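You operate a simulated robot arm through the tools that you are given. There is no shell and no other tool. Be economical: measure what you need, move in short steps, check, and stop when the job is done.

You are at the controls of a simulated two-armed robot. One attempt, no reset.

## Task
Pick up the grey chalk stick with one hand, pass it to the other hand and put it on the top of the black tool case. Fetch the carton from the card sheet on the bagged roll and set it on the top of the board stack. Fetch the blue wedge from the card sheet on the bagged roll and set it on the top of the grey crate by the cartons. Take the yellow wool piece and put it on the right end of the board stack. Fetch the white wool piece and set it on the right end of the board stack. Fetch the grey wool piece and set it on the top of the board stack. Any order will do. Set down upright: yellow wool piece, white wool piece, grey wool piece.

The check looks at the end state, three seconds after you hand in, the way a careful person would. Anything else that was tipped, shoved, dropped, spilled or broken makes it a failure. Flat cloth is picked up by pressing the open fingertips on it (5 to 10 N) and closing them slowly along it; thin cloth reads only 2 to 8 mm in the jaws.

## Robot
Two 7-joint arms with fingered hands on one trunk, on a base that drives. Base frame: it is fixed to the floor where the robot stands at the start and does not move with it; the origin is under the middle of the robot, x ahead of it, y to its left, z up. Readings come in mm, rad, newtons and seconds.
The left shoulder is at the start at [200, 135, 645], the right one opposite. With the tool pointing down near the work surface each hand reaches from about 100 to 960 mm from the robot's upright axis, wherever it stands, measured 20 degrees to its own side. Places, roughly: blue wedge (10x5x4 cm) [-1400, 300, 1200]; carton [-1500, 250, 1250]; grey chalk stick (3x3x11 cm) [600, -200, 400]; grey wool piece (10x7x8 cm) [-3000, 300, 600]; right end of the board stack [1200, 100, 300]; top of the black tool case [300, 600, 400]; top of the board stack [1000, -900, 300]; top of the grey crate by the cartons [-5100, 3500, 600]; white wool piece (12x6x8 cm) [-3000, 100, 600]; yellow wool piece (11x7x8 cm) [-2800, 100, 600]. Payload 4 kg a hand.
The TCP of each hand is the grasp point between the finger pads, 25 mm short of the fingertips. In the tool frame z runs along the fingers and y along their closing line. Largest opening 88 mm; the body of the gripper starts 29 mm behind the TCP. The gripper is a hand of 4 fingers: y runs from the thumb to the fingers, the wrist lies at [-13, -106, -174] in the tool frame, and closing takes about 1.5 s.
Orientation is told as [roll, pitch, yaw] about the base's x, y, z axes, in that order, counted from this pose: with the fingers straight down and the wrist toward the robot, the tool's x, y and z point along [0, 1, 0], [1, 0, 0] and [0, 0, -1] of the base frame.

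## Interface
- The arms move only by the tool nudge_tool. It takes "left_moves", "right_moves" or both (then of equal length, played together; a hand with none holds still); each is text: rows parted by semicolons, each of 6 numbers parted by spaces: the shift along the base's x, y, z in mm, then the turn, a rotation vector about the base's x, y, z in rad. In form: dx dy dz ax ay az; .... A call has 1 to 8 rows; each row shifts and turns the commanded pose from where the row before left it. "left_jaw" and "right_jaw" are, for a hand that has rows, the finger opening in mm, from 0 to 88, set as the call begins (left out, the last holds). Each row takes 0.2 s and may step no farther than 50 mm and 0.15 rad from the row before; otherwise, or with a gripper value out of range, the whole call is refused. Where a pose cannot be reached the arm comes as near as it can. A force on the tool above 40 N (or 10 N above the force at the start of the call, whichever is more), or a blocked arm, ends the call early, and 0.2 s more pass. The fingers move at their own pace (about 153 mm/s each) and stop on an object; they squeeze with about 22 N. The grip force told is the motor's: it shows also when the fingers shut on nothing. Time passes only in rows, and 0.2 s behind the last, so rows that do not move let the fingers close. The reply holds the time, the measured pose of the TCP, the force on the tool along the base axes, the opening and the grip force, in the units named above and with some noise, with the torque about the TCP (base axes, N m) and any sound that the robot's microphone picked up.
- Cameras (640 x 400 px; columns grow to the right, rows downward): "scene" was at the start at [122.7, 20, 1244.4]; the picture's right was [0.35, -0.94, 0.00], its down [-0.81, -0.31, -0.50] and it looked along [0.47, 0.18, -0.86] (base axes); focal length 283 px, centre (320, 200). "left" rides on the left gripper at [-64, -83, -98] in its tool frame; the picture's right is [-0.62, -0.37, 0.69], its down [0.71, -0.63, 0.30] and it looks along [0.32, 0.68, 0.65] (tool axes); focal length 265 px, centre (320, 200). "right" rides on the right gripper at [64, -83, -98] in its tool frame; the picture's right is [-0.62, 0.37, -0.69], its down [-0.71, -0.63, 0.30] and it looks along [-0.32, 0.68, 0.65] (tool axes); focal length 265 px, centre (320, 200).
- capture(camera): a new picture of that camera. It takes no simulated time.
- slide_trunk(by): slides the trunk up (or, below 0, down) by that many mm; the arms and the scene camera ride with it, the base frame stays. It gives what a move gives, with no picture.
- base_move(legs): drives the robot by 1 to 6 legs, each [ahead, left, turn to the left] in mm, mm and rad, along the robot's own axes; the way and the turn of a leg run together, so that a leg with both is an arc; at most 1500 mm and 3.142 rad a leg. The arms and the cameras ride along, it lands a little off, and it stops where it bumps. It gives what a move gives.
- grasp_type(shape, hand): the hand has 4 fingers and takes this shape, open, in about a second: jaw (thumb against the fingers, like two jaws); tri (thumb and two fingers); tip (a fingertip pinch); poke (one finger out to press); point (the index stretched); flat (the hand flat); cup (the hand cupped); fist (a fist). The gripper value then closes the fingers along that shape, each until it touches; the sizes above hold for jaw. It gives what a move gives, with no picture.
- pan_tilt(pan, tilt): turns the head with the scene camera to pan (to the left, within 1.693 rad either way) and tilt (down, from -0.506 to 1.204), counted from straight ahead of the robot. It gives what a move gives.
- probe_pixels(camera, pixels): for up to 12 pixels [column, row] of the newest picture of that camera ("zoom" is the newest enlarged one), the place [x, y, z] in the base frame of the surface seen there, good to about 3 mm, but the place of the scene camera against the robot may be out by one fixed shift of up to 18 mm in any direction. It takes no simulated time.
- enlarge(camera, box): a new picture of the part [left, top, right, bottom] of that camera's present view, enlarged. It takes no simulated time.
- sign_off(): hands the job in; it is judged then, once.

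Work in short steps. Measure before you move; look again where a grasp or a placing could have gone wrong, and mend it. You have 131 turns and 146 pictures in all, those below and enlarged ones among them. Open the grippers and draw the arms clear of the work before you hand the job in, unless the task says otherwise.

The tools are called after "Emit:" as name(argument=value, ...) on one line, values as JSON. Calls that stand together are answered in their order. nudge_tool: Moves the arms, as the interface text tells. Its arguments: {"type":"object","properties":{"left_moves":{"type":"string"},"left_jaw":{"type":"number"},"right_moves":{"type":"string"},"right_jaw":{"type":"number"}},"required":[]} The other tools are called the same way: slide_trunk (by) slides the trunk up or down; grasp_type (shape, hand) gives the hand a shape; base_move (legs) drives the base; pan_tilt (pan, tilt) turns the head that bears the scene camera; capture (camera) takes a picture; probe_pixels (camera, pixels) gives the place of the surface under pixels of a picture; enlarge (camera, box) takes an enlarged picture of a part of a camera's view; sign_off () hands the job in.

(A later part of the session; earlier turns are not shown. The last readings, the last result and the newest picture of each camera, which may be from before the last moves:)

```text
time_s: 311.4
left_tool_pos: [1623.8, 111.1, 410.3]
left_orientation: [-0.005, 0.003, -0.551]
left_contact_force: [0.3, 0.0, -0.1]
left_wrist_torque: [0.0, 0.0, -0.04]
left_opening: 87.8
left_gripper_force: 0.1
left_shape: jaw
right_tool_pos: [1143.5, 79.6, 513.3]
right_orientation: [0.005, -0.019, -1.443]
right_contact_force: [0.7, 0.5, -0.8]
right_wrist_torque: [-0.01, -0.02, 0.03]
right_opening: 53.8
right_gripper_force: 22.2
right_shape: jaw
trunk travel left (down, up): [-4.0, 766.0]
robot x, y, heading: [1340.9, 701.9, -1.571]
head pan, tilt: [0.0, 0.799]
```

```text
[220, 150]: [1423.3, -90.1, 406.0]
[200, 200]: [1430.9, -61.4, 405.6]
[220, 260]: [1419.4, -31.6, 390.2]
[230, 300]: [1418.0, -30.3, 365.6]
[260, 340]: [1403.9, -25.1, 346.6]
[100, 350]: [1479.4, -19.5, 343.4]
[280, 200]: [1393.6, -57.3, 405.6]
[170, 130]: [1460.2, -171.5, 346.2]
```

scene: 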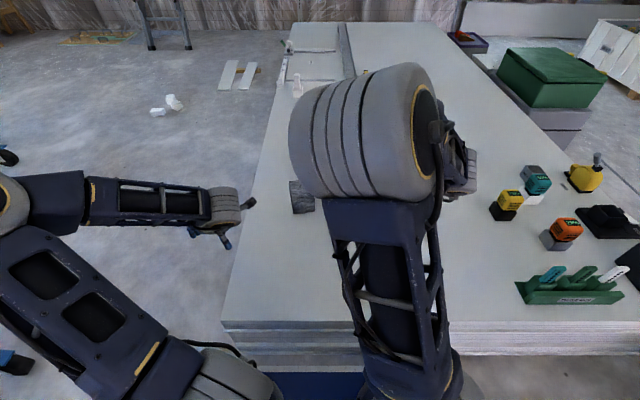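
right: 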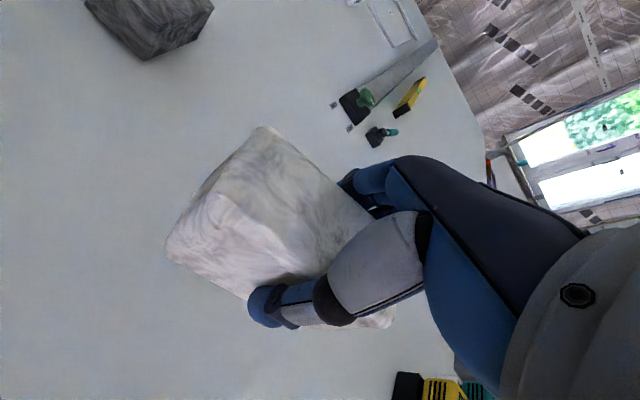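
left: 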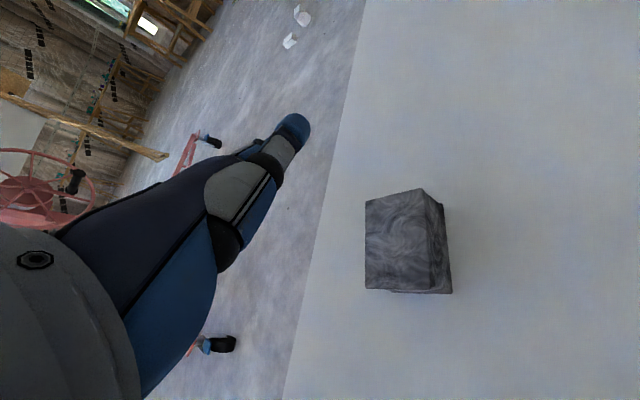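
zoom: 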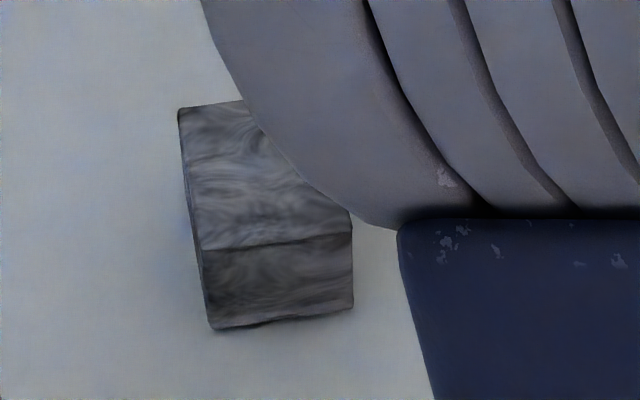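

The grey's height now reads 62 mm versus 69 before, and its star-pattern top is no longer on top — it may have rolled onto its side. First I place the white gently: descend to just above contact.

Emit:
nudge_tool(right_moves="0 0 -45 0 0 0;0 0 -45 0 0 0;0 0 -22 0 0 0;0 0 -6 0 0 0;0 0 0 0 0 0")

Emit:
nudge_tool(right_moves="0 0 -2 0 0 0;0 0 -2 0 0 0;0 0 0 0 0 0")

```text
time_s: 312.6
left_tool_pos: [1623.5, 111.0, 409.7]
left_orientation: [-0.005, 0.002, -0.55]
left_contact_force: [0.7, 0.2, -0.5]
left_wrist_torque: [0.0, -0.02, -0.01]
left_opening: 88.0
left_gripper_force: 0.1
left_shape: jaw
right_tool_pos: [1141.5, 80.2, 394.0]
right_orientation: [0.008, -0.02, -1.441]
right_contact_force: [0.0, 0.1, -0.1]
right_wrist_torque: [0.03, -0.03, -0.01]
right_opening: 54.1
right_gripper_force: 22.3
right_shape: jaw
trunk travel left (down, up): [-4.0, 766.0]
robot x, y, heading: [1348.3, 701.1, -1.57]
head pan, tilt: [0.0, 0.799]
```

```text
time_s: 313.4
left_tool_pos: [1625.6, 111.1, 411.5]
left_orientation: [-0.005, 0.002, -0.551]
left_contact_force: [0.6, -0.1, 0.2]
left_wrist_torque: [-0.03, -0.04, -0.02]
left_opening: 88.0
left_gripper_force: 0.0
left_shape: jaw
right_tool_pos: [1142.2, 80.2, 390.4]
right_orientation: [0.006, -0.022, -1.442]
right_contact_force: [0.0, -0.7, 0.8]
right_wrist_torque: [-0.01, -0.01, 0.02]
right_opening: 54.0
right_gripper_force: 21.7
right_shape: jaw
trunk travel left (down, up): [-4.0, 766.0]
robot x, y, heading: [1347.7, 697.7, -1.569]
head pan, tilt: [0.0, 0.799]
```

Just above contact; two more millimetres, then open and rise a little while watching.

Emit:
nudge_tool(right_moves="0 0 -2 0 0 0;0 0 -1 0 0 0;0 0 0 0 0 0")

Emit:
nudge_tool(right_moves="0 0 0 0 0 0;0 0 0 0 0 0;0 0 0 0 0 0;0 0 0 0 0 0;0 0 0 0 0 0;0 0 6 0 0 0;0 0 8 0 0 0;0 0 0 0 0 0", right_jaw=88)

Emit:
capture(camera="right")

```text
time_s: 314.2
left_tool_pos: [1624.6, 110.1, 410.4]
left_orientation: [-0.005, 0.001, -0.552]
left_contact_force: [0.1, -0.4, 0.3]
left_wrist_torque: [-0.01, -0.02, 0.03]
left_opening: 87.4
left_gripper_force: 0.1
left_shape: jaw
right_tool_pos: [1142.2, 80.1, 388.4]
right_orientation: [0.006, -0.021, -1.441]
right_contact_force: [-0.8, 0.0, 3.0]
right_wrist_torque: [0.11, -0.1, 0.03]
right_opening: 53.8
right_gripper_force: 21.8
right_shape: jaw
trunk travel left (down, up): [-4.0, 766.0]
robot x, y, heading: [1344.6, 702.2, -1.569]
head pan, tilt: [0.0, 0.799]
```

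```text
time_s: 316.0
left_tool_pos: [1624.7, 110.8, 411.2]
left_orientation: [-0.005, 0.002, -0.551]
left_contact_force: [-0.4, -0.5, 0.0]
left_wrist_torque: [0.01, 0.0, 0.03]
left_opening: 87.7
left_gripper_force: 0.0
left_shape: jaw
right_tool_pos: [1142.0, 82.0, 402.3]
right_orientation: [0.008, -0.018, -1.443]
right_contact_force: [0.2, 0.6, -0.3]
right_wrist_torque: [0.01, 0.0, 0.01]
right_opening: 87.4
right_gripper_force: 0.0
right_shape: jaw
trunk travel left (down, up): [-4.0, 766.0]
robot x, y, heading: [1346.5, 704.5, -1.567]
head pan, tilt: [0.0, 0.799]
```

```text
47 pictures are left
```

right: 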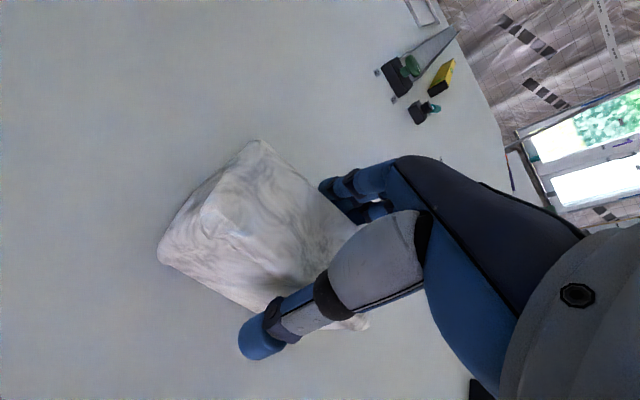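

The white released properly. I rise, then bring the right hand over toward the grey for inspection, shifting the base left 150.

Emit:
nudge_tool(right_moves="0 0 20 0 0 0;0 0 40 0 0 0;0 0 45 0 0 0;0 0 45 0 0 0;0 0 0 0 0 0")

Emit:
capture(camera="right")

Emit:
base_move(legs=[[0, 200, 0]])

Emit:
nudge_tool(right_moves="5 -40 0 0 0 0;5 -40 0 0 0 0;5 -30 0 0 0 0;5 0 0 0 0 0;0 0 0 0 0 0")

Emit:
capture(camera="right")

```text
time_s: 317.2
left_tool_pos: [1624.8, 110.7, 411.1]
left_orientation: [-0.005, 0.002, -0.552]
left_contact_force: [-0.6, -0.2, -0.3]
left_wrist_torque: [0.0, 0.02, -0.03]
left_opening: 87.6
left_gripper_force: 0.0
left_shape: jaw
right_tool_pos: [1142.9, 79.6, 553.2]
right_orientation: [0.005, -0.02, -1.442]
right_contact_force: [0.0, -0.5, -0.5]
right_wrist_torque: [-0.01, 0.0, 0.0]
right_opening: 87.7
right_gripper_force: 0.0
right_shape: jaw
trunk travel left (down, up): [-4.0, 766.0]
robot x, y, heading: [1343.6, 700.2, -1.572]
head pan, tilt: [0.0, 0.799]
```

```text
46 pictures are left
```

right: 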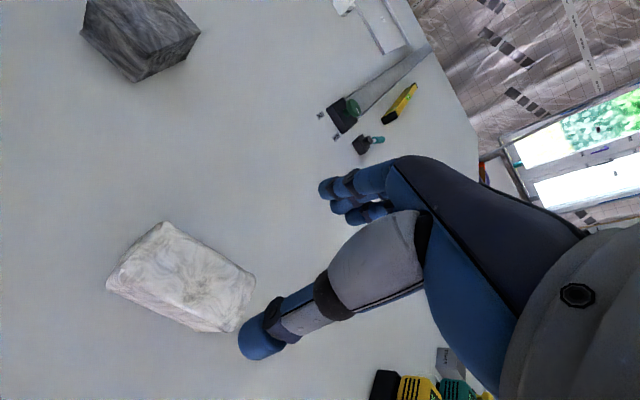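

```text
time_s: 318.8
left_tool_pos: [1826.2, 110.7, 409.7]
left_orientation: [-0.006, 0.002, -0.555]
left_contact_force: [0.0, -0.2, -0.6]
left_wrist_torque: [-0.01, 0.0, 0.02]
left_opening: 87.9
left_gripper_force: 0.0
left_shape: jaw
right_tool_pos: [1345.1, 79.9, 552.2]
right_orientation: [0.009, -0.02, -1.442]
right_contact_force: [0.4, 0.2, -0.4]
right_wrist_torque: [-0.01, 0.01, 0.0]
right_opening: 87.7
right_gripper_force: 0.0
right_shape: jaw
trunk travel left (down, up): [-4.0, 766.0]
robot x, y, heading: [1548.4, 701.3, -1.572]
head pan, tilt: [0.0, 0.799]
```

```text
time_s: 320.0
left_tool_pos: [1827.4, 111.1, 410.2]
left_orientation: [-0.005, 0.002, -0.553]
left_contact_force: [0.9, 0.3, -0.5]
left_wrist_torque: [0.0, -0.01, 0.0]
left_opening: 87.8
left_gripper_force: 0.0
left_shape: jaw
right_tool_pos: [1364.9, -29.4, 552.2]
right_orientation: [0.008, -0.02, -1.441]
right_contact_force: [-0.2, 0.8, 0.5]
right_wrist_torque: [0.0, -0.03, 0.01]
right_opening: 87.7
right_gripper_force: 0.0
right_shape: jaw
trunk travel left (down, up): [-4.0, 766.0]
robot x, y, heading: [1543.3, 707.0, -1.571]
head pan, tilt: [0.0, 0.799]
```

```text
45 pictures are left
```

right: 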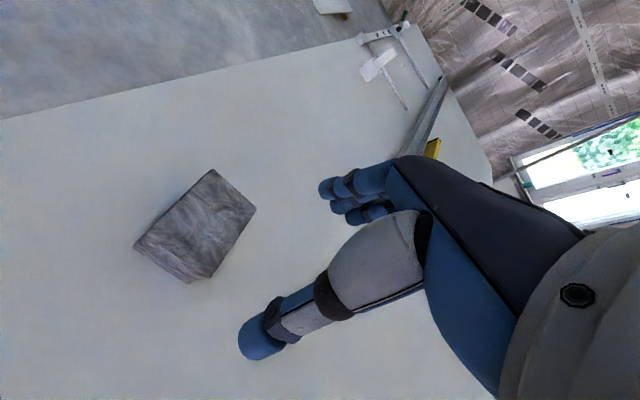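

White stands with its star pattern up. I zoom on the grey to see which face is on top.

Emit:
enlarge(camera="right", box=[110, 150, 280, 300])

Emit:
probe_pixels(camera="zoom", pixels=[[320, 60], [470, 190], [290, 330], [130, 230], [310, 190], [230, 330], [480, 330], [100, 120]])

```text
2.67 times, centred on (195, 225) of right
```

zoom: 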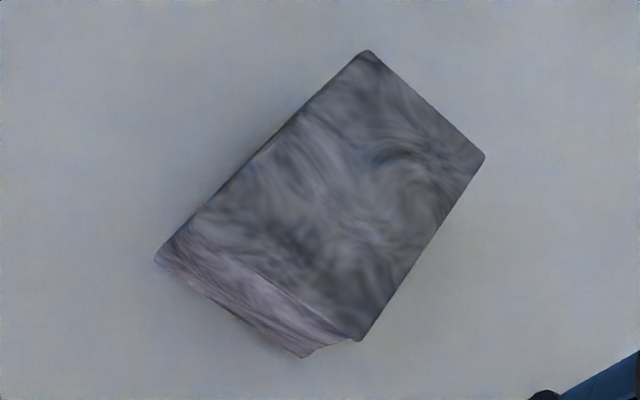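

```text
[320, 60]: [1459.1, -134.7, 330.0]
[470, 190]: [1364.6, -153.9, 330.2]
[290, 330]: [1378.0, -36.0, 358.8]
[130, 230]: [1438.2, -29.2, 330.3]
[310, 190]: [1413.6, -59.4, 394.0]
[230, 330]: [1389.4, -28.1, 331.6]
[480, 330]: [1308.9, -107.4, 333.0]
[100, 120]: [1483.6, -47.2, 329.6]
```

I measure the top face's edges precisely.

Emit:
probe_pixels(camera="zoom", pixels=[[369, 60], [474, 156], [356, 330], [186, 228], [425, 110], [268, 280], [270, 150], [412, 250], [200, 215], [340, 320]])

```text
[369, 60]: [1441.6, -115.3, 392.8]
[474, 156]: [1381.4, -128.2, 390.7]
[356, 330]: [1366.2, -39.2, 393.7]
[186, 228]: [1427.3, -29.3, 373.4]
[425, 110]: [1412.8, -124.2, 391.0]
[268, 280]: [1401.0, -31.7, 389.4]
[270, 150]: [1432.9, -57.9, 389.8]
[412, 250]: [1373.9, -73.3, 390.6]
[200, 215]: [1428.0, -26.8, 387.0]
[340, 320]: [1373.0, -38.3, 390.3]
```

The top face is now ~63×90 with height 62, versus ~49×80 top and 69 height originally, so grey has rolled 90° about its long axis. I look for the original top (star) face from the scene camera on this side.

Emit:
pan_tilt(pan=-0.2, tilt=0.8)

Emit:
capture(camera="scene")

```text
time_s: 320.7
left_tool_pos: [1826.0, 110.0, 411.3]
left_orientation: [-0.004, 0.002, -0.554]
left_contact_force: [0.1, 0.4, -0.3]
left_wrist_torque: [0.01, -0.01, 0.03]
left_opening: 87.6
left_gripper_force: 0.0
left_shape: jaw
right_tool_pos: [1364.5, -30.5, 552.8]
right_orientation: [0.007, -0.019, -1.442]
right_contact_force: [-0.4, 1.1, -0.4]
right_wrist_torque: [0.0, 0.02, -0.01]
right_opening: 87.9
right_gripper_force: 0.2
right_shape: jaw
trunk travel left (down, up): [-4.0, 766.0]
robot x, y, heading: [1544.1, 702.5, -1.567]
head pan, tilt: [-0.201, 0.799]
```

```text
43 pictures are left
```

scene: 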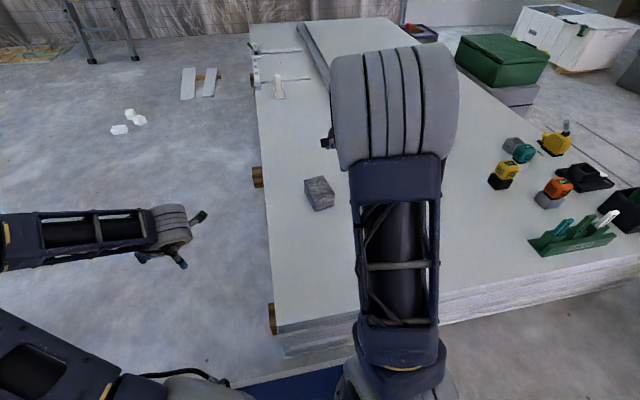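

I zoom tightly on it.

Emit:
enlarge(camera="scene", box=[295, 170, 345, 215])

Emit:
nudge_tool(right_moves="-40 20 0 0 0 0.15;-40 20 0 0 0 0.15;-40 20 0 0 0 0.15;-40 20 0 0 0 0.15;-30 10 -30 0 0 0.15;0 0 -30 0 0 0.1;0 0 -20 0 0 0;0 0 0 0 0 0")

Emit:
capture(camera="right")

```text
8.89 times, centred on (320, 192) of scene
```

zoom: 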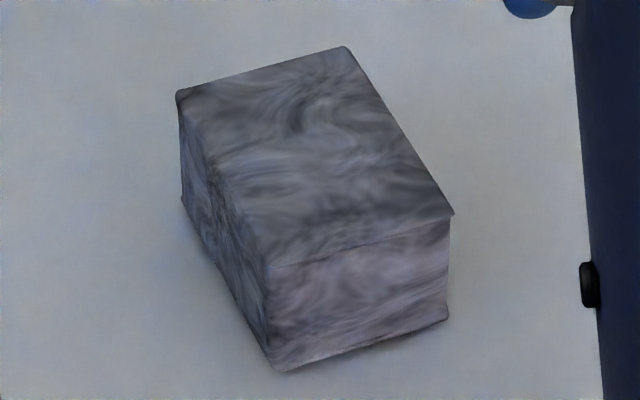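

```text
time_s: 322.5
left_tool_pos: [1826.5, 110.0, 410.6]
left_orientation: [-0.006, 0.001, -0.553]
left_contact_force: [-1.3, -0.2, 0.5]
left_wrist_torque: [0.0, 0.01, -0.02]
left_opening: 87.7
left_gripper_force: 0.0
left_shape: jaw
right_tool_pos: [1173.9, 60.1, 472.4]
right_orientation: [0.007, -0.024, -0.593]
right_contact_force: [-0.4, -0.8, 0.4]
right_wrist_torque: [-0.02, 0.0, 0.0]
right_opening: 87.8
right_gripper_force: 0.0
right_shape: jaw
trunk travel left (down, up): [-4.0, 766.0]
robot x, y, heading: [1545.8, 703.7, -1.576]
head pan, tilt: [-0.201, 0.799]
```

```text
41 pictures are left
```

right: 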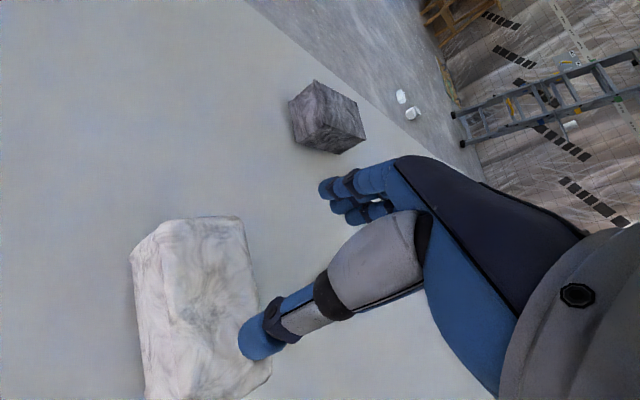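

I zoom on the block's near (-x) face in the right view.

Emit:
enlarge(camera="right", box=[275, 70, 375, 165])

```text
4.21 times, centred on (325, 118) of right
```

zoom: 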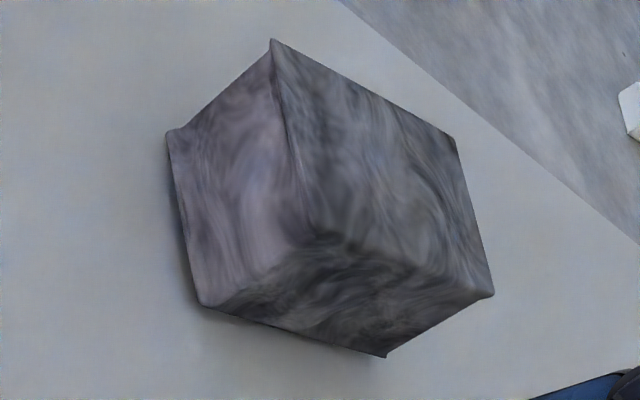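

The ±x faces are where the original top/bottom went. I back off 150 and shift left 250 to view the +x face squarely with the scene camera (left hand pulled in first).

Emit:
nudge_tool(left_moves="-20 40 20 0 0 0;-20 40 20 0 0 0;-20 40 20 0 0 0;-20 40 20 0 0 0", right_moves="0 0 45 0 0 0;0 0 45 0 0 0;0 0 0 0 0 0;0 0 0 0 0 0")

Emit:
base_move(legs=[[-150, 250, 0]])

Emit:
pan_tilt(pan=-0.4, tilt=0.7)

Emit:
enlarge(camera="scene", box=[240, 130, 400, 230])

```text
time_s: 323.5
left_tool_pos: [1744.7, 209.8, 521.1]
left_orientation: [-0.003, 0.003, -0.553]
left_contact_force: [-0.9, 0.1, 0.0]
left_wrist_torque: [0.02, 0.0, 0.0]
left_opening: 87.8
left_gripper_force: 0.1
left_shape: jaw
left hand out of reach, approached as far as the arm can: row 2, 3, 4
right_tool_pos: [1175.6, 61.6, 562.3]
right_orientation: [0.009, -0.021, -0.592]
right_contact_force: [0.7, 0.1, -0.4]
right_wrist_torque: [0.02, 0.01, -0.02]
right_opening: 87.8
right_gripper_force: 0.0
right_shape: jaw
trunk travel left (down, up): [-4.0, 766.0]
robot x, y, heading: [1544.4, 697.5, -1.57]
head pan, tilt: [-0.201, 0.799]
```

```text
time_s: 325.5
left_tool_pos: [1995.8, 362.0, 520.6]
left_orientation: [-0.003, 0.002, -0.547]
left_contact_force: [-0.5, -0.8, 0.5]
left_wrist_torque: [0.01, -0.03, -0.02]
left_opening: 88.1
left_gripper_force: 0.0
left_shape: jaw
right_tool_pos: [1426.5, 210.3, 561.1]
right_orientation: [0.007, -0.02, -0.586]
right_contact_force: [0.4, -0.4, 0.8]
right_wrist_torque: [0.04, -0.01, 0.02]
right_opening: 87.7
right_gripper_force: 0.0
right_shape: jaw
trunk travel left (down, up): [-4.0, 766.0]
robot x, y, heading: [1792.8, 850.9, -1.566]
head pan, tilt: [-0.201, 0.799]
```

```text
time_s: 326.2
left_tool_pos: [1995.7, 363.1, 520.8]
left_orientation: [-0.004, 0.002, -0.545]
left_contact_force: [-0.1, -0.7, 0.1]
left_wrist_torque: [0.03, 0.01, 0.0]
left_opening: 88.1
left_gripper_force: 0.1
left_shape: jaw
right_tool_pos: [1426.2, 210.1, 561.1]
right_orientation: [0.007, -0.018, -0.587]
right_contact_force: [0.1, 0.4, -0.4]
right_wrist_torque: [-0.02, -0.01, -0.01]
right_opening: 87.6
right_gripper_force: 0.1
right_shape: jaw
trunk travel left (down, up): [-4.0, 766.0]
robot x, y, heading: [1793.8, 848.5, -1.563]
head pan, tilt: [-0.4, 0.7]
```

```text
4.00 times, centred on (320, 180) of scene
```

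zoom: 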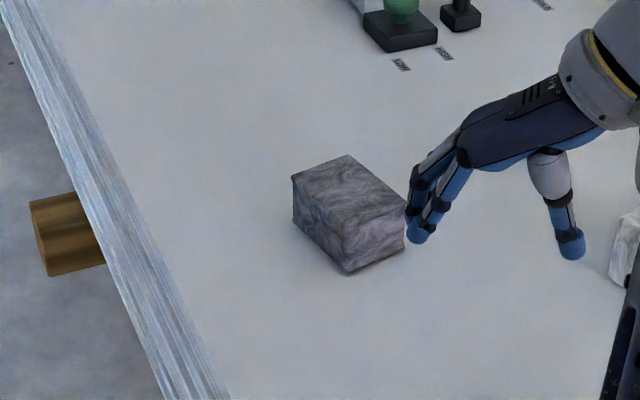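

I zoom more on the +x face.

Emit:
enlarge(camera="scene", box=[305, 165, 350, 200])

Emit:
enlarge(camera="right", box=[60, 60, 380, 260])

```text
11.43 times, centred on (328, 182) of scene
```

zoom: 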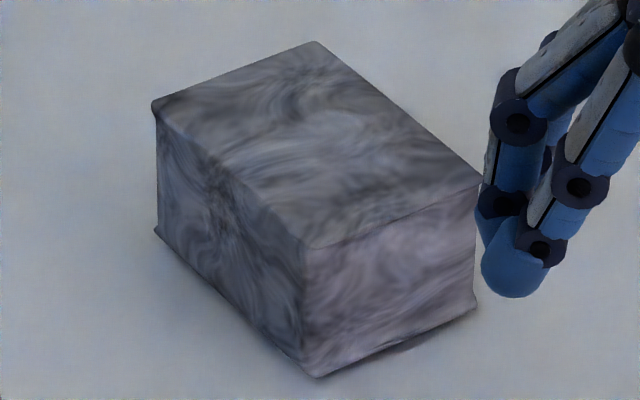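

```text
2.00 times, centred on (220, 160) of right
```

zoom: 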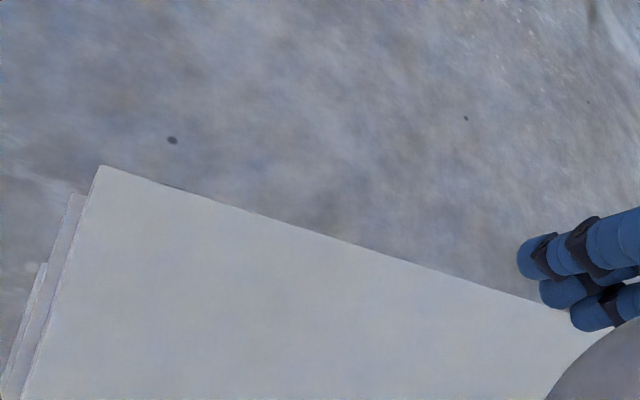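

The +x face bears the radial star pattern, i.e. the original top. I'll grasp with the fingers on +x, carry, pitch it upright. First drive round to (1150,770) heading ≈-1.15.

Emit:
base_move(legs=[[0, -640, 0], [80, 0, 0.416]])

Emit:
nudge_tool(right_moves="40 -8 0 0 0 0.12;40 -8 0 0 0 0.12;40 -8 0 0 0 0.12;40 -8 0 0 0 0;40 -8 0 0 0 0;40 -8 0 0 0 0;40 -10 0 0 0 0;0 0 0 0 0 0")

Emit:
capture(camera="right")

```text
time_s: 331.0
left_tool_pos: [1552.5, 403.6, 519.6]
left_orientation: [-0.005, 0.001, -0.138]
left_contact_force: [0.0, -0.2, 0.0]
left_wrist_torque: [-0.01, -0.02, 0.01]
left_opening: 88.0
left_gripper_force: 0.1
left_shape: jaw
right_tool_pos: [1091.5, 36.8, 562.3]
right_orientation: [0.006, -0.018, -0.175]
right_contact_force: [-0.7, 0.1, -0.5]
right_wrist_torque: [-0.01, 0.01, -0.03]
right_opening: 87.7
right_gripper_force: 0.1
right_shape: jaw
trunk travel left (down, up): [-4.0, 766.0]
robot x, y, heading: [1171.8, 768.1, -1.157]
head pan, tilt: [-0.4, 0.7]
```

```text
time_s: 332.8
left_tool_pos: [1553.5, 403.5, 521.2]
left_orientation: [-0.003, 0.001, -0.136]
left_contact_force: [0.4, -0.3, -0.1]
left_wrist_torque: [-0.01, 0.01, -0.04]
left_opening: 88.0
left_gripper_force: 0.0
left_shape: jaw
right_tool_pos: [1371.4, -19.5, 562.3]
right_orientation: [0.007, -0.021, 0.183]
right_contact_force: [-0.1, 0.3, 0.4]
right_wrist_torque: [0.01, -0.02, 0.01]
right_opening: 87.9
right_gripper_force: 0.2
right_shape: jaw
trunk travel left (down, up): [-4.0, 766.0]
robot x, y, heading: [1175.2, 774.9, -1.152]
head pan, tilt: [-0.4, 0.7]
```

```text
36 pictures are left
```

right: 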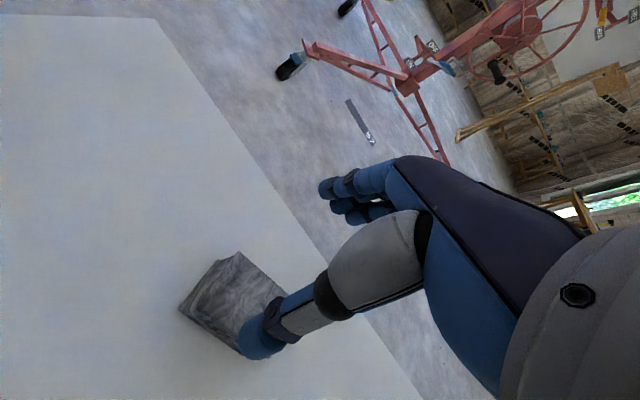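

Yaw 0.18 is reachable. I move over (1404,-77) and descend to TCP z 387, check, and close.

Emit:
nudge_tool(right_moves="16 -28 0 0 0 -0.02;17 -29 0 0 0 -0.02;0 0 -45 0 0 0;0 0 -45 0 0 0;0 0 -45 0 0 0;0 0 -25 0 0 0;0 0 -13 0 0 0;0 0 0 0 0 0")

Emit:
capture(camera="right")

```text
time_s: 334.6
left_tool_pos: [1553.6, 402.9, 521.4]
left_orientation: [-0.003, 0.002, -0.136]
left_contact_force: [0.0, 0.4, -0.1]
left_wrist_torque: [-0.01, -0.01, 0.02]
left_opening: 87.8
left_gripper_force: 0.0
left_shape: jaw
right_tool_pos: [1402.5, -72.4, 387.4]
right_orientation: [0.007, -0.021, 0.143]
right_contact_force: [0.6, 0.2, 3.5]
right_wrist_torque: [0.03, -0.03, -0.03]
right_opening: 88.0
right_gripper_force: 0.1
right_shape: jaw
right hand out of reach, approached as far as the arm can: row 2
trunk travel left (down, up): [-4.0, 766.0]
robot x, y, heading: [1175.0, 771.8, -1.156]
head pan, tilt: [-0.4, 0.7]
```

```text
35 pictures are left
```

right: 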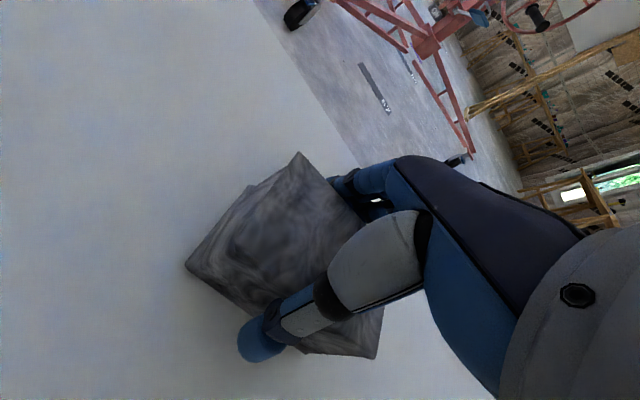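

The fingers straddle it with shallow depth. I close, lift 100 mm, and pitch the hand (fingers going up) by 0.875 rad.

Emit:
nudge_tool(right_moves="0 0 0 0 0 0;0 0 0 0 0 0;0 0 0 0 0 0;0 0 0 0 0 0;0 0 0 0 0 0;0 0 20 0 0 0;0 0 40 0 0 0;0 0 40 0 0 0", right_jaw=30)

Emit:
nudge_tool(right_moves="-5 0 10 0.018 -0.124 0;-5 0 10 0.018 -0.124 0;-5 0 10 0.018 -0.124 0;-5 0 0 0.018 -0.124 0;-5 0 0 0.018 -0.124 0;-5 0 0 0.018 -0.124 0;-5 0 0 0.018 -0.124 0;0 0 0 0 0 0")

Emit:
capture(camera="right")

Emit:
capture(camera="scene")

```text
time_s: 336.4
left_tool_pos: [1551.7, 402.7, 520.7]
left_orientation: [-0.003, 0.002, -0.136]
left_contact_force: [0.2, 0.0, 0.4]
left_wrist_torque: [-0.01, 0.02, 0.01]
left_opening: 87.8
left_gripper_force: 0.1
left_shape: jaw
right_tool_pos: [1402.9, -72.5, 485.6]
right_orientation: [0.009, -0.02, 0.14]
right_contact_force: [-0.5, 0.7, 0.2]
right_wrist_torque: [0.0, 0.01, -0.01]
right_opening: 67.7
right_gripper_force: 21.7
right_shape: jaw
trunk travel left (down, up): [-4.0, 766.0]
robot x, y, heading: [1171.7, 771.2, -1.152]
head pan, tilt: [-0.4, 0.7]
```

```text
time_s: 338.2
left_tool_pos: [1553.0, 403.6, 521.0]
left_orientation: [-0.004, 0.001, -0.136]
left_contact_force: [0.1, 0.4, -0.5]
left_wrist_torque: [0.01, -0.01, 0.0]
left_opening: 88.1
left_gripper_force: 0.0
left_shape: jaw
right_tool_pos: [1367.0, -72.0, 516.1]
right_orientation: [0.007, -0.899, 0.142]
right_contact_force: [0.1, -0.1, 0.2]
right_wrist_torque: [0.0, 0.04, -0.03]
right_opening: 67.4
right_gripper_force: 22.0
right_shape: jaw
trunk travel left (down, up): [-4.0, 766.0]
robot x, y, heading: [1174.7, 771.9, -1.156]
head pan, tilt: [-0.4, 0.7]
```

```text
34 pictures are left
```

right: 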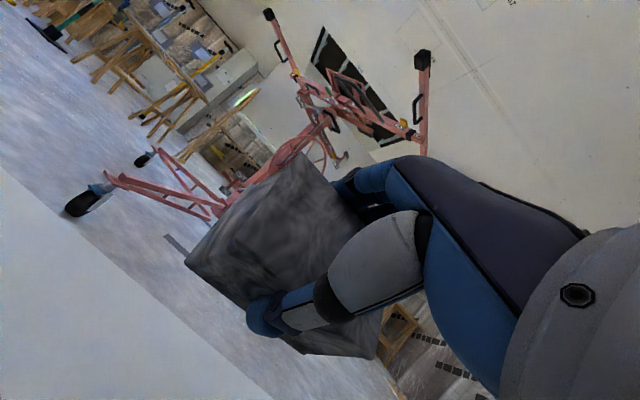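

```text
33 pictures are left
```

scene: 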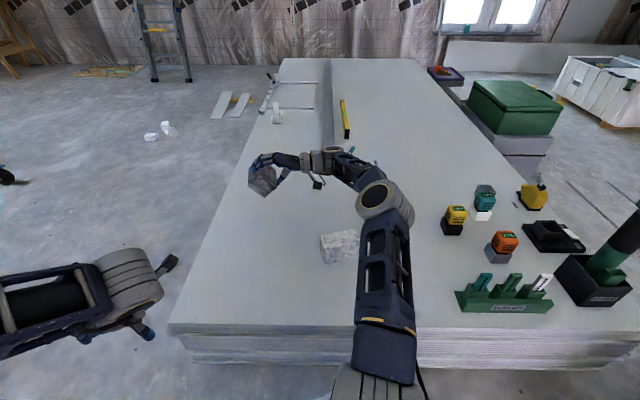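

Grip width 67.7 confirms that this was the original height. I pitch another 0.15 rad to 60° and lower until light contact.

Emit:
nudge_tool(right_moves="0 0 -20 0.021 -0.148 0;0 0 -40 0 0 0;0 0 -35 0 0 0;0 0 -12 0 0 0;0 0 0 0 0 0")

Emit:
nudge_tool(right_moves="0 0 -4 0 0 0;0 0 -4 0 0 0;0 0 -3 0 0 0;0 0 -3 0 0 0;0 0 0 0 0 0")

Emit:
enlarge(camera="scene", box=[230, 130, 370, 230])

```text
time_s: 339.4
left_tool_pos: [1552.9, 404.1, 520.9]
left_orientation: [-0.003, 0.002, -0.136]
left_contact_force: [-0.1, -0.2, -0.1]
left_wrist_torque: [-0.01, 0.02, 0.0]
left_opening: 87.8
left_gripper_force: 0.1
left_shape: jaw
right_tool_pos: [1368.4, -72.1, 407.9]
right_orientation: [0.007, -1.046, 0.144]
right_contact_force: [0.5, 0.1, -0.4]
right_wrist_torque: [-0.01, 0.01, 0.0]
right_opening: 67.6
right_gripper_force: 21.6
right_shape: jaw
trunk travel left (down, up): [-4.0, 766.0]
robot x, y, heading: [1173.0, 770.2, -1.155]
head pan, tilt: [-0.4, 0.7]
```

```text
time_s: 340.6
left_tool_pos: [1553.5, 402.9, 520.8]
left_orientation: [-0.004, 0.001, -0.136]
left_contact_force: [-0.6, 0.3, -0.1]
left_wrist_torque: [-0.02, -0.01, 0.03]
left_opening: 87.8
left_gripper_force: 0.0
left_shape: jaw
right_tool_pos: [1367.0, -70.9, 394.4]
right_orientation: [0.006, -1.044, 0.143]
right_contact_force: [-0.3, -0.5, -0.8]
right_wrist_torque: [-0.04, -0.01, -0.01]
right_opening: 67.7
right_gripper_force: 22.3
right_shape: jaw
trunk travel left (down, up): [-4.0, 766.0]
robot x, y, heading: [1171.3, 772.8, -1.153]
head pan, tilt: [-0.4, 0.7]
```

```text
4.00 times, centred on (300, 180) of scene
```

zoom: 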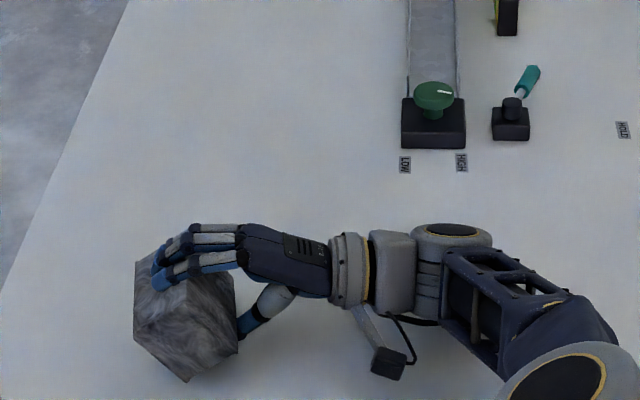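

It shows the block tilted with fingers on top. I continue down in small steps to contact.

Emit:
nudge_tool(right_moves="0 0 -3 0 0 0;0 0 -3 0 0 0;0 0 -2 0 0 0;0 0 -2 0 0 0;0 0 0 0 0 0")

```text
time_s: 341.8
left_tool_pos: [1554.5, 404.2, 522.1]
left_orientation: [-0.004, 0.001, -0.135]
left_contact_force: [-1.4, 0.4, 0.3]
left_wrist_torque: [0.03, 0.03, -0.04]
left_opening: 88.1
left_gripper_force: 0.0
left_shape: jaw
right_tool_pos: [1365.9, -71.9, 387.0]
right_orientation: [0.003, -1.048, 0.145]
right_contact_force: [-3.7, -2.0, 15.4]
right_wrist_torque: [0.11, -0.21, -0.01]
right_opening: 67.1
right_gripper_force: 21.9
right_shape: jaw
trunk travel left (down, up): [-4.0, 766.0]
robot x, y, heading: [1171.6, 771.4, -1.155]
head pan, tilt: [-0.4, 0.7]
```

Contact at 15 N. I pitch another 0.26 rad while rising slightly, then open with a small rise, and look.

Emit:
nudge_tool(right_moves="0 0 4 0.0186 -0.1287 0;0 0 4 0.0186 -0.1287 0;0 0 0 0 0 0")

Emit:
nudge_tool(right_moves="0 0 3 0 0 0;0 0 3 0 0 0;0 0 0 0 0 0;0 0 0 0 0 0;0 0 0 0 0 0", right_jaw=88)

Emit:
enlarge(camera="scene", box=[230, 130, 370, 230])

```text
time_s: 342.8
left_tool_pos: [1553.6, 404.6, 520.4]
left_orientation: [-0.006, 0.001, -0.136]
left_contact_force: [-0.2, -0.7, 0.2]
left_wrist_torque: [0.0, 0.0, 0.01]
left_opening: 87.8
left_gripper_force: 0.1
left_shape: jaw
right_tool_pos: [1361.0, -82.6, 428.2]
right_orientation: [-0.212, -1.289, 0.338]
right_contact_force: [-0.5, 0.1, 0.7]
right_wrist_torque: [-0.01, -0.03, -0.01]
right_opening: 67.3
right_gripper_force: 22.2
right_shape: jaw
trunk travel left (down, up): [-4.0, 766.0]
robot x, y, heading: [1170.4, 773.0, -1.158]
head pan, tilt: [-0.4, 0.7]
stopped in row 3 (right hand): the arm was blocked; the commanded pose is now the measured one
```

```text
time_s: 344.0
left_tool_pos: [1554.9, 404.0, 521.7]
left_orientation: [-0.006, 0.001, -0.137]
left_contact_force: [-0.3, -0.2, -0.5]
left_wrist_torque: [0.0, 0.01, 0.03]
left_opening: 88.2
left_gripper_force: 0.1
left_shape: jaw
right_tool_pos: [1363.4, -81.2, 434.0]
right_orientation: [-0.205, -1.289, 0.337]
right_contact_force: [-0.7, -0.7, -0.1]
right_wrist_torque: [0.0, 0.02, -0.04]
right_opening: 88.1
right_gripper_force: 0.1
right_shape: jaw
trunk travel left (down, up): [-4.0, 766.0]
robot x, y, heading: [1175.0, 767.1, -1.159]
head pan, tilt: [-0.4, 0.7]
```

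```text
4.00 times, centred on (300, 180) of scene
```

zoom: 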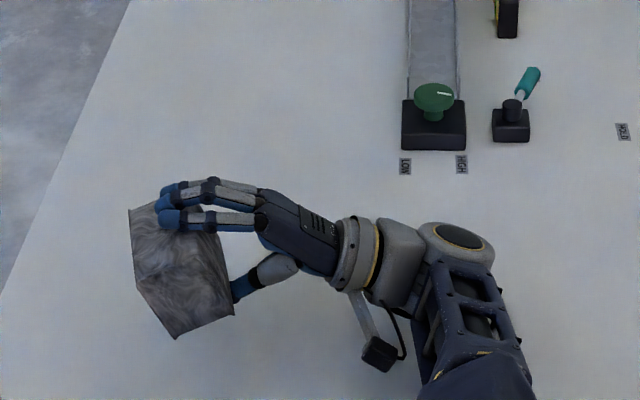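

The arm was blocked and rose; the jaw is open now but the block may still be hanging. I probe its corner heights.

Emit:
probe_pixels(camera="zoom", pixels=[[178, 330], [140, 285], [190, 280], [230, 310], [140, 215], [215, 240], [100, 350]])

Emit:
capture(camera="right")

```text
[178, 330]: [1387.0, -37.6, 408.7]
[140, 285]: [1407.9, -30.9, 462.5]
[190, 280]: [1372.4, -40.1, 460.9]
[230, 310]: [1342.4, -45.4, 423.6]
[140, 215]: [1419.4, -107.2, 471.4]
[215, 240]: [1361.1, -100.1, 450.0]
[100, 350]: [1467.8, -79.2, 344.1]
```

```text
30 pictures are left
```

right: 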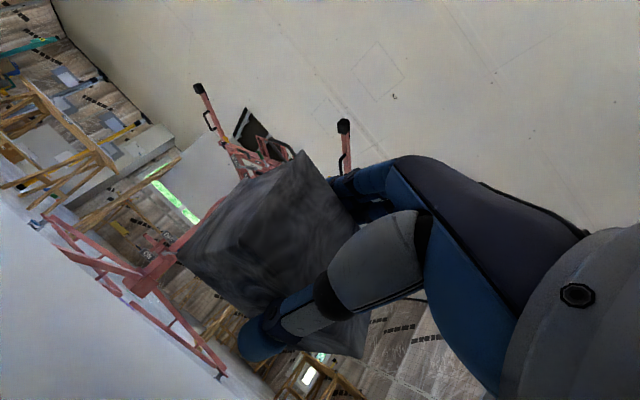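

The block rests on the thumb about 60 mm up; the wrist had met the slab at that steep pitch. I re-close, pitch back to 60°, and lower again.

Emit:
nudge_tool(right_moves="0 0 0 0 0 0;0 0 0 0 0 0;0 0 0 0 0 0;0 0 0 0 0 0;0 0 0 0 0 0;0 0 0 -0.0175 0.12 0;0 0 0 -0.0175 0.12 0;0 0 0 0 0 0", right_jaw=30)

Emit:
nudge_tool(right_moves="0 0 -20 0 0 0;0 0 -15 0 0 0;0 0 -4 0 0 0;0 0 -3 0 0 0;0 0 0 0 0 0")

Emit:
enlarge(camera="scene", box=[230, 130, 370, 230])

Emit:
probe_pixels(camera="zoom", pixels=[[185, 365], [185, 372], [180, 380], [150, 350], [230, 345], [195, 330], [100, 350]])

```text
time_s: 345.8
left_tool_pos: [1553.3, 402.8, 520.0]
left_orientation: [-0.004, 0.002, -0.137]
left_contact_force: [1.5, 0.6, 0.4]
left_wrist_torque: [0.0, 0.02, 0.03]
left_opening: 88.0
left_gripper_force: 0.2
left_shape: jaw
right_tool_pos: [1360.9, -88.4, 419.6]
right_orientation: [-0.077, -1.051, 0.214]
right_contact_force: [0.4, 0.7, 1.0]
right_wrist_torque: [-0.02, 0.02, 0.02]
right_opening: 73.4
right_gripper_force: 22.1
right_shape: jaw
right hand out of reach, approached as far as the arm can: row 6, 7
trunk travel left (down, up): [-4.0, 766.0]
robot x, y, heading: [1175.7, 772.3, -1.159]
head pan, tilt: [-0.4, 0.7]
```

```text
time_s: 347.0
left_tool_pos: [1553.4, 402.8, 522.9]
left_orientation: [-0.006, 0.002, -0.135]
left_contact_force: [0.4, -0.4, -0.7]
left_wrist_torque: [0.01, 0.02, 0.02]
left_opening: 87.9
left_gripper_force: 0.1
left_shape: jaw
right_tool_pos: [1357.9, -85.6, 385.9]
right_orientation: [-0.101, -1.056, 0.229]
right_contact_force: [-7.2, -11.3, 30.6]
right_wrist_torque: [0.34, -0.45, -0.2]
right_opening: 75.3
right_gripper_force: 22.1
right_shape: jaw
right hand out of reach, approached as far as the arm can: row 2
trunk travel left (down, up): [-4.0, 766.0]
robot x, y, heading: [1176.0, 772.1, -1.151]
head pan, tilt: [-0.4, 0.7]
```

```text
4.00 times, centred on (300, 180) of scene
```

zoom: 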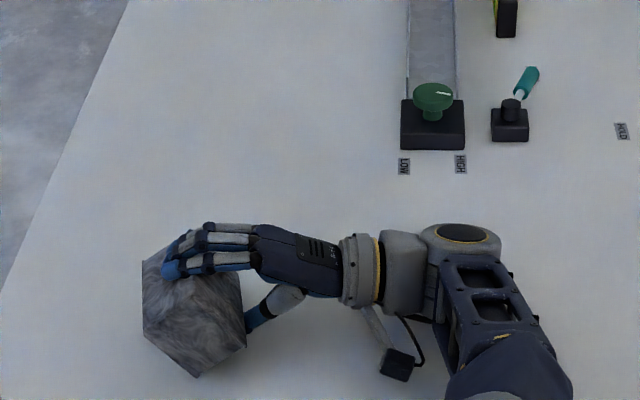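

```text
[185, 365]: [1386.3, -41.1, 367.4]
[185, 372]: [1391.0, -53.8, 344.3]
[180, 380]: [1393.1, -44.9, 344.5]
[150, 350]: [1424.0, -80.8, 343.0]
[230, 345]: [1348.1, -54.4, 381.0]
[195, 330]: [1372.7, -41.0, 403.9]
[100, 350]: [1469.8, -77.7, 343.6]
```

The edge is on the slab. I relieve 3 mm, open, and retreat back along the fingers' axis.

Emit:
nudge_tool(right_moves="0 0 3 0 0 0;0 0 0 0 0 0;0 0 0 0 0 0;0 0 0 0 0 0;0 0 0 0 0 0", right_jaw=88)

Emit:
nudge_tool(right_moves="-13 -2 7 0 0 0;-13 -2 7 0 0 0;-13 -2 7 0 0 0;-13 -2 7 0 0 0;-20 -3 11 0 0 0;-20 -3 11 0 0 0;0 0 0 0 0 0")

Emit:
enlarge(camera="scene", box=[230, 130, 370, 230])

```text
time_s: 348.2
left_tool_pos: [1552.3, 403.9, 521.6]
left_orientation: [-0.005, 0.001, -0.138]
left_contact_force: [-0.4, 0.8, -0.1]
left_wrist_torque: [0.01, -0.01, 0.01]
left_opening: 87.6
left_gripper_force: 0.0
left_shape: jaw
right_tool_pos: [1359.5, -83.3, 383.9]
right_orientation: [-0.088, -1.052, 0.221]
right_contact_force: [0.7, -3.7, 12.6]
right_wrist_torque: [0.28, -0.28, -0.07]
right_opening: 83.5
right_gripper_force: 0.1
right_shape: jaw
trunk travel left (down, up): [-4.0, 766.0]
robot x, y, heading: [1174.8, 772.6, -1.157]
head pan, tilt: [-0.4, 0.7]
```

```text
time_s: 349.8
left_tool_pos: [1553.1, 403.0, 520.8]
left_orientation: [-0.003, 0.003, -0.136]
left_contact_force: [0.3, 0.2, 0.3]
left_wrist_torque: [-0.01, -0.04, -0.02]
left_opening: 88.3
left_gripper_force: 0.1
left_shape: jaw
right_tool_pos: [1268.3, -89.4, 431.6]
right_orientation: [-0.08, -1.052, 0.215]
right_contact_force: [-0.6, -0.8, -1.0]
right_wrist_torque: [-0.01, 0.04, 0.02]
right_opening: 88.0
right_gripper_force: 0.0
right_shape: jaw
right hand out of reach, approached as far as the arm can: row 5, 6
trunk travel left (down, up): [-4.0, 766.0]
robot x, y, heading: [1173.4, 774.2, -1.158]
head pan, tilt: [-0.4, 0.7]
```

```text
4.00 times, centred on (300, 180) of scene
```

zoom: 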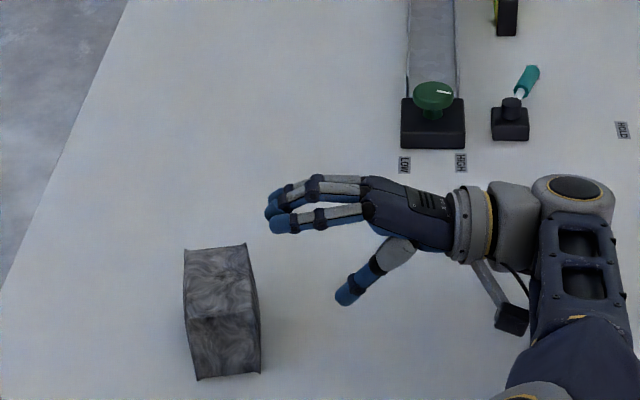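

The block came free and stands. I probe its height and look at the pattern.

Emit:
probe_pixels(camera="zoom", pixels=[[188, 252], [243, 248], [250, 310], [190, 315], [218, 280], [222, 345], [225, 370], [150, 340], [255, 360]])

Emit:
enlarge(camera="scene", box=[265, 180, 300, 230])

```text
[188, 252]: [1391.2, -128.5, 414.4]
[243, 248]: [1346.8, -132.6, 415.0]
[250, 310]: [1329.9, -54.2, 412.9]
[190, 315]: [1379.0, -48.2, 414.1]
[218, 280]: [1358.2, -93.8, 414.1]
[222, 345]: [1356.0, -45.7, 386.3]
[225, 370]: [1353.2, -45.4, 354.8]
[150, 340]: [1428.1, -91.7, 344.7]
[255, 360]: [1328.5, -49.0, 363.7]
```

```text
8.00 times, centred on (282, 205) of scene
```

zoom: 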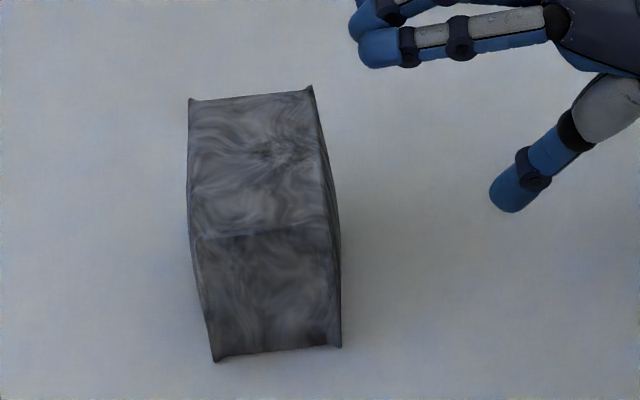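

The grey is upright again (height 69.5, star face up). Next the carton: I retract and level the right hand while withdrawing, then raise the trunk and drive round to the roll.

Emit:
nudge_tool(right_moves="-12 35 26 -0.0215 0.147 0;-12 35 26 -0.0215 0.147 0;-12 35 26 -0.0215 0.147 0;-14 38 20 -0.0215 0.147 0;-14 42 10 -0.0215 0.147 0;-14 42 0 -0.0215 0.147 0;-14 42 0 -0.0215 0.147 0;-14 42 0 0 0 0")

Emit:
nudge_tool(right_moves="0 10 10 0 0 -0.148;0 10 10 0 0 -0.148;0 10 10 0 0 -0.148;0 0 10 0 0 -0.148;0 0 10 0 0 -0.148;0 0 10 0 0 -0.148;0 0 10 0 0 -0.148;0 0 10 0 0 -0.148")

Emit:
slide_trunk(by=400)

Emit:
base_move(legs=[[-700, 0, 0], [0, 0, -1.987], [1390, 0, 0]])

Emit:
slide_trunk(by=200)

```text
time_s: 351.6
left_tool_pos: [1553.5, 403.7, 520.8]
left_orientation: [-0.001, 0.0, -0.135]
left_contact_force: [0.5, 0.2, 0.8]
left_wrist_torque: [-0.02, 0.0, 0.03]
left_opening: 87.9
left_gripper_force: 0.0
left_shape: jaw
right_tool_pos: [1122.9, -77.3, 574.3]
right_orientation: [-0.017, -0.011, 0.182]
right_contact_force: [-0.4, -0.9, -0.1]
right_wrist_torque: [-0.03, 0.0, 0.01]
right_opening: 87.8
right_gripper_force: 0.1
right_shape: jaw
right hand out of reach, approached as far as the arm can: row 1, 2, 3, 4, 5, 6, 7, 8
trunk travel left (down, up): [-4.0, 766.0]
robot x, y, heading: [1172.9, 774.4, -1.152]
head pan, tilt: [-0.4, 0.7]
```

```text
time_s: 353.4
left_tool_pos: [1552.9, 404.1, 520.7]
left_orientation: [-0.003, 0.001, -0.134]
left_contact_force: [-0.4, -0.2, 0.2]
left_wrist_torque: [0.0, 0.01, 0.04]
left_opening: 88.1
left_gripper_force: 0.0
left_shape: jaw
right_tool_pos: [1104.3, -145.5, 694.5]
right_orientation: [-0.021, -0.013, -1.006]
right_contact_force: [0.0, 0.3, -0.5]
right_wrist_torque: [0.02, 0.01, 0.0]
right_opening: 87.9
right_gripper_force: 0.1
right_shape: jaw
right hand out of reach, approached as far as the arm can: row 1, 2, 3, 4, 5, 6, 7, 8
trunk travel left (down, up): [-4.0, 766.0]
robot x, y, heading: [1173.0, 769.7, -1.153]
head pan, tilt: [-0.4, 0.7]
```

```text
time_s: 357.2
left_tool_pos: [1553.7, 403.4, 919.9]
left_orientation: [-0.003, 0.002, -0.137]
left_contact_force: [0.4, 0.7, 0.2]
left_wrist_torque: [-0.02, 0.01, 0.03]
left_opening: 87.9
left_gripper_force: 0.1
left_shape: jaw
right_tool_pos: [1105.6, -145.7, 1095.2]
right_orientation: [-0.018, -0.012, -1.004]
right_contact_force: [-1.4, -0.6, 0.7]
right_wrist_torque: [-0.01, 0.02, 0.02]
right_opening: 87.8
right_gripper_force: 0.1
right_shape: jaw
trunk travel left (down, up): [-404.0, 366.0]
robot x, y, heading: [1173.6, 771.2, -1.156]
head pan, tilt: [-0.4, 0.7]
```

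```text
time_s: 372.4
left_tool_pos: [-1001.5, 1259.2, 919.9]
left_orientation: [-0.003, 0.003, -2.145]
left_contact_force: [0.1, -0.1, -0.8]
left_wrist_torque: [-0.02, -0.01, 0.0]
left_opening: 87.9
left_gripper_force: 0.0
left_shape: jaw
right_tool_pos: [-1306.6, 1898.3, 1095.2]
right_orientation: [-0.018, -0.012, -3.013]
right_contact_force: [0.0, -0.6, 0.7]
right_wrist_torque: [0.0, -0.01, 0.02]
right_opening: 87.9
right_gripper_force: 0.0
right_shape: jaw
trunk travel left (down, up): [-404.0, 366.0]
robot x, y, heading: [-503.3, 1448.8, 3.118]
head pan, tilt: [-0.4, 0.7]
```

```text
time_s: 374.6
left_tool_pos: [-999.1, 1259.2, 1120.6]
left_orientation: [-0.003, 0.002, -2.146]
left_contact_force: [-1.1, 0.7, -0.6]
left_wrist_torque: [0.02, -0.01, -0.01]
left_opening: 88.0
left_gripper_force: 0.0
left_shape: jaw
right_tool_pos: [-1307.8, 1898.2, 1294.8]
right_orientation: [-0.019, -0.011, -3.013]
right_contact_force: [0.2, -0.3, 1.1]
right_wrist_torque: [-0.02, -0.02, -0.01]
right_opening: 87.7
right_gripper_force: 0.0
right_shape: jaw
trunk travel left (down, up): [-604.0, 166.0]
robot x, y, heading: [-501.3, 1446.8, 3.116]
head pan, tilt: [-0.4, 0.7]
```

Positions are safe (right hand high at 1295). I strafe left to y≈-60, approach slightly, and bring the right hand above the carton at about (-1430,145).

Emit:
base_move(legs=[[0, 1480, 0], [90, 30, 0.02]])

Emit:
nudge_tool(right_moves="5 -40 0 0 0 0;5 -40 0 0 0 0;0 -40 0 0 0 0;0 -40 0 0 0 0;0 -40 0 0 0 0;0 -35 0 0 0 0;0 0 0 0 0 0")

Emit:
capture(camera="right")

```text
time_s: 382.7
left_tool_pos: [-1130.8, -258.0, 1121.2]
left_orientation: [-0.002, 0.001, -2.136]
left_contact_force: [-0.1, 0.5, 0.1]
left_wrist_torque: [0.03, 0.0, 0.04]
left_opening: 87.8
left_gripper_force: 0.0
left_shape: jaw
right_tool_pos: [-1444.5, 374.0, 1296.9]
right_orientation: [-0.017, -0.012, -3.002]
right_contact_force: [0.4, 0.2, -0.1]
right_wrist_torque: [-0.02, -0.02, 0.0]
right_opening: 87.8
right_gripper_force: 0.0
right_shape: jaw
trunk travel left (down, up): [-604.0, 166.0]
robot x, y, heading: [-638.9, -66.3, 3.127]
head pan, tilt: [-0.4, 0.7]
```

```text
time_s: 384.3
left_tool_pos: [-1130.2, -259.0, 1121.9]
left_orientation: [-0.003, 0.0, -2.134]
left_contact_force: [-1.0, -0.1, -0.2]
left_wrist_torque: [-0.03, -0.03, -0.01]
left_opening: 87.9
left_gripper_force: 0.1
left_shape: jaw
right_tool_pos: [-1502.9, 169.6, 1338.9]
right_orientation: [-0.019, -0.01, -3.002]
right_contact_force: [1.2, -0.1, -0.3]
right_wrist_torque: [-0.01, 0.02, 0.0]
right_opening: 87.8
right_gripper_force: 0.0
right_shape: jaw
right hand out of reach, approached as far as the arm can: row 1, 2, 3, 4, 5, 6
trunk travel left (down, up): [-604.0, 166.0]
robot x, y, heading: [-634.9, -67.7, 3.131]
head pan, tilt: [-0.4, 0.7]
```

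```text
26 pictures are left
```

right: 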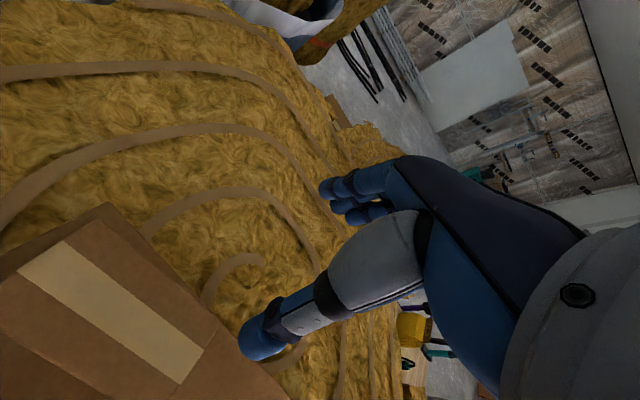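

The carton shows at lower left with its tape strip. I probe its top outline.

Emit:
probe_pixels(camera="right", pixels=[[108, 212], [20, 265], [200, 345], [185, 385], [110, 310], [60, 250], [225, 340], [260, 385], [30, 350]])

```text
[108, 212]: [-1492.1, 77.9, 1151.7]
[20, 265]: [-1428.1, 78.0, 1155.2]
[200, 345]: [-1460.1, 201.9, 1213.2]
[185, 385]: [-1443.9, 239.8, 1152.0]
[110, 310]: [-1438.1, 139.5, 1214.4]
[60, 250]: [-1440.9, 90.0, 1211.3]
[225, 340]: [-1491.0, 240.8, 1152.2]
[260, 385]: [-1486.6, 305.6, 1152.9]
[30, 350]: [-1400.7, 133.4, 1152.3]
```

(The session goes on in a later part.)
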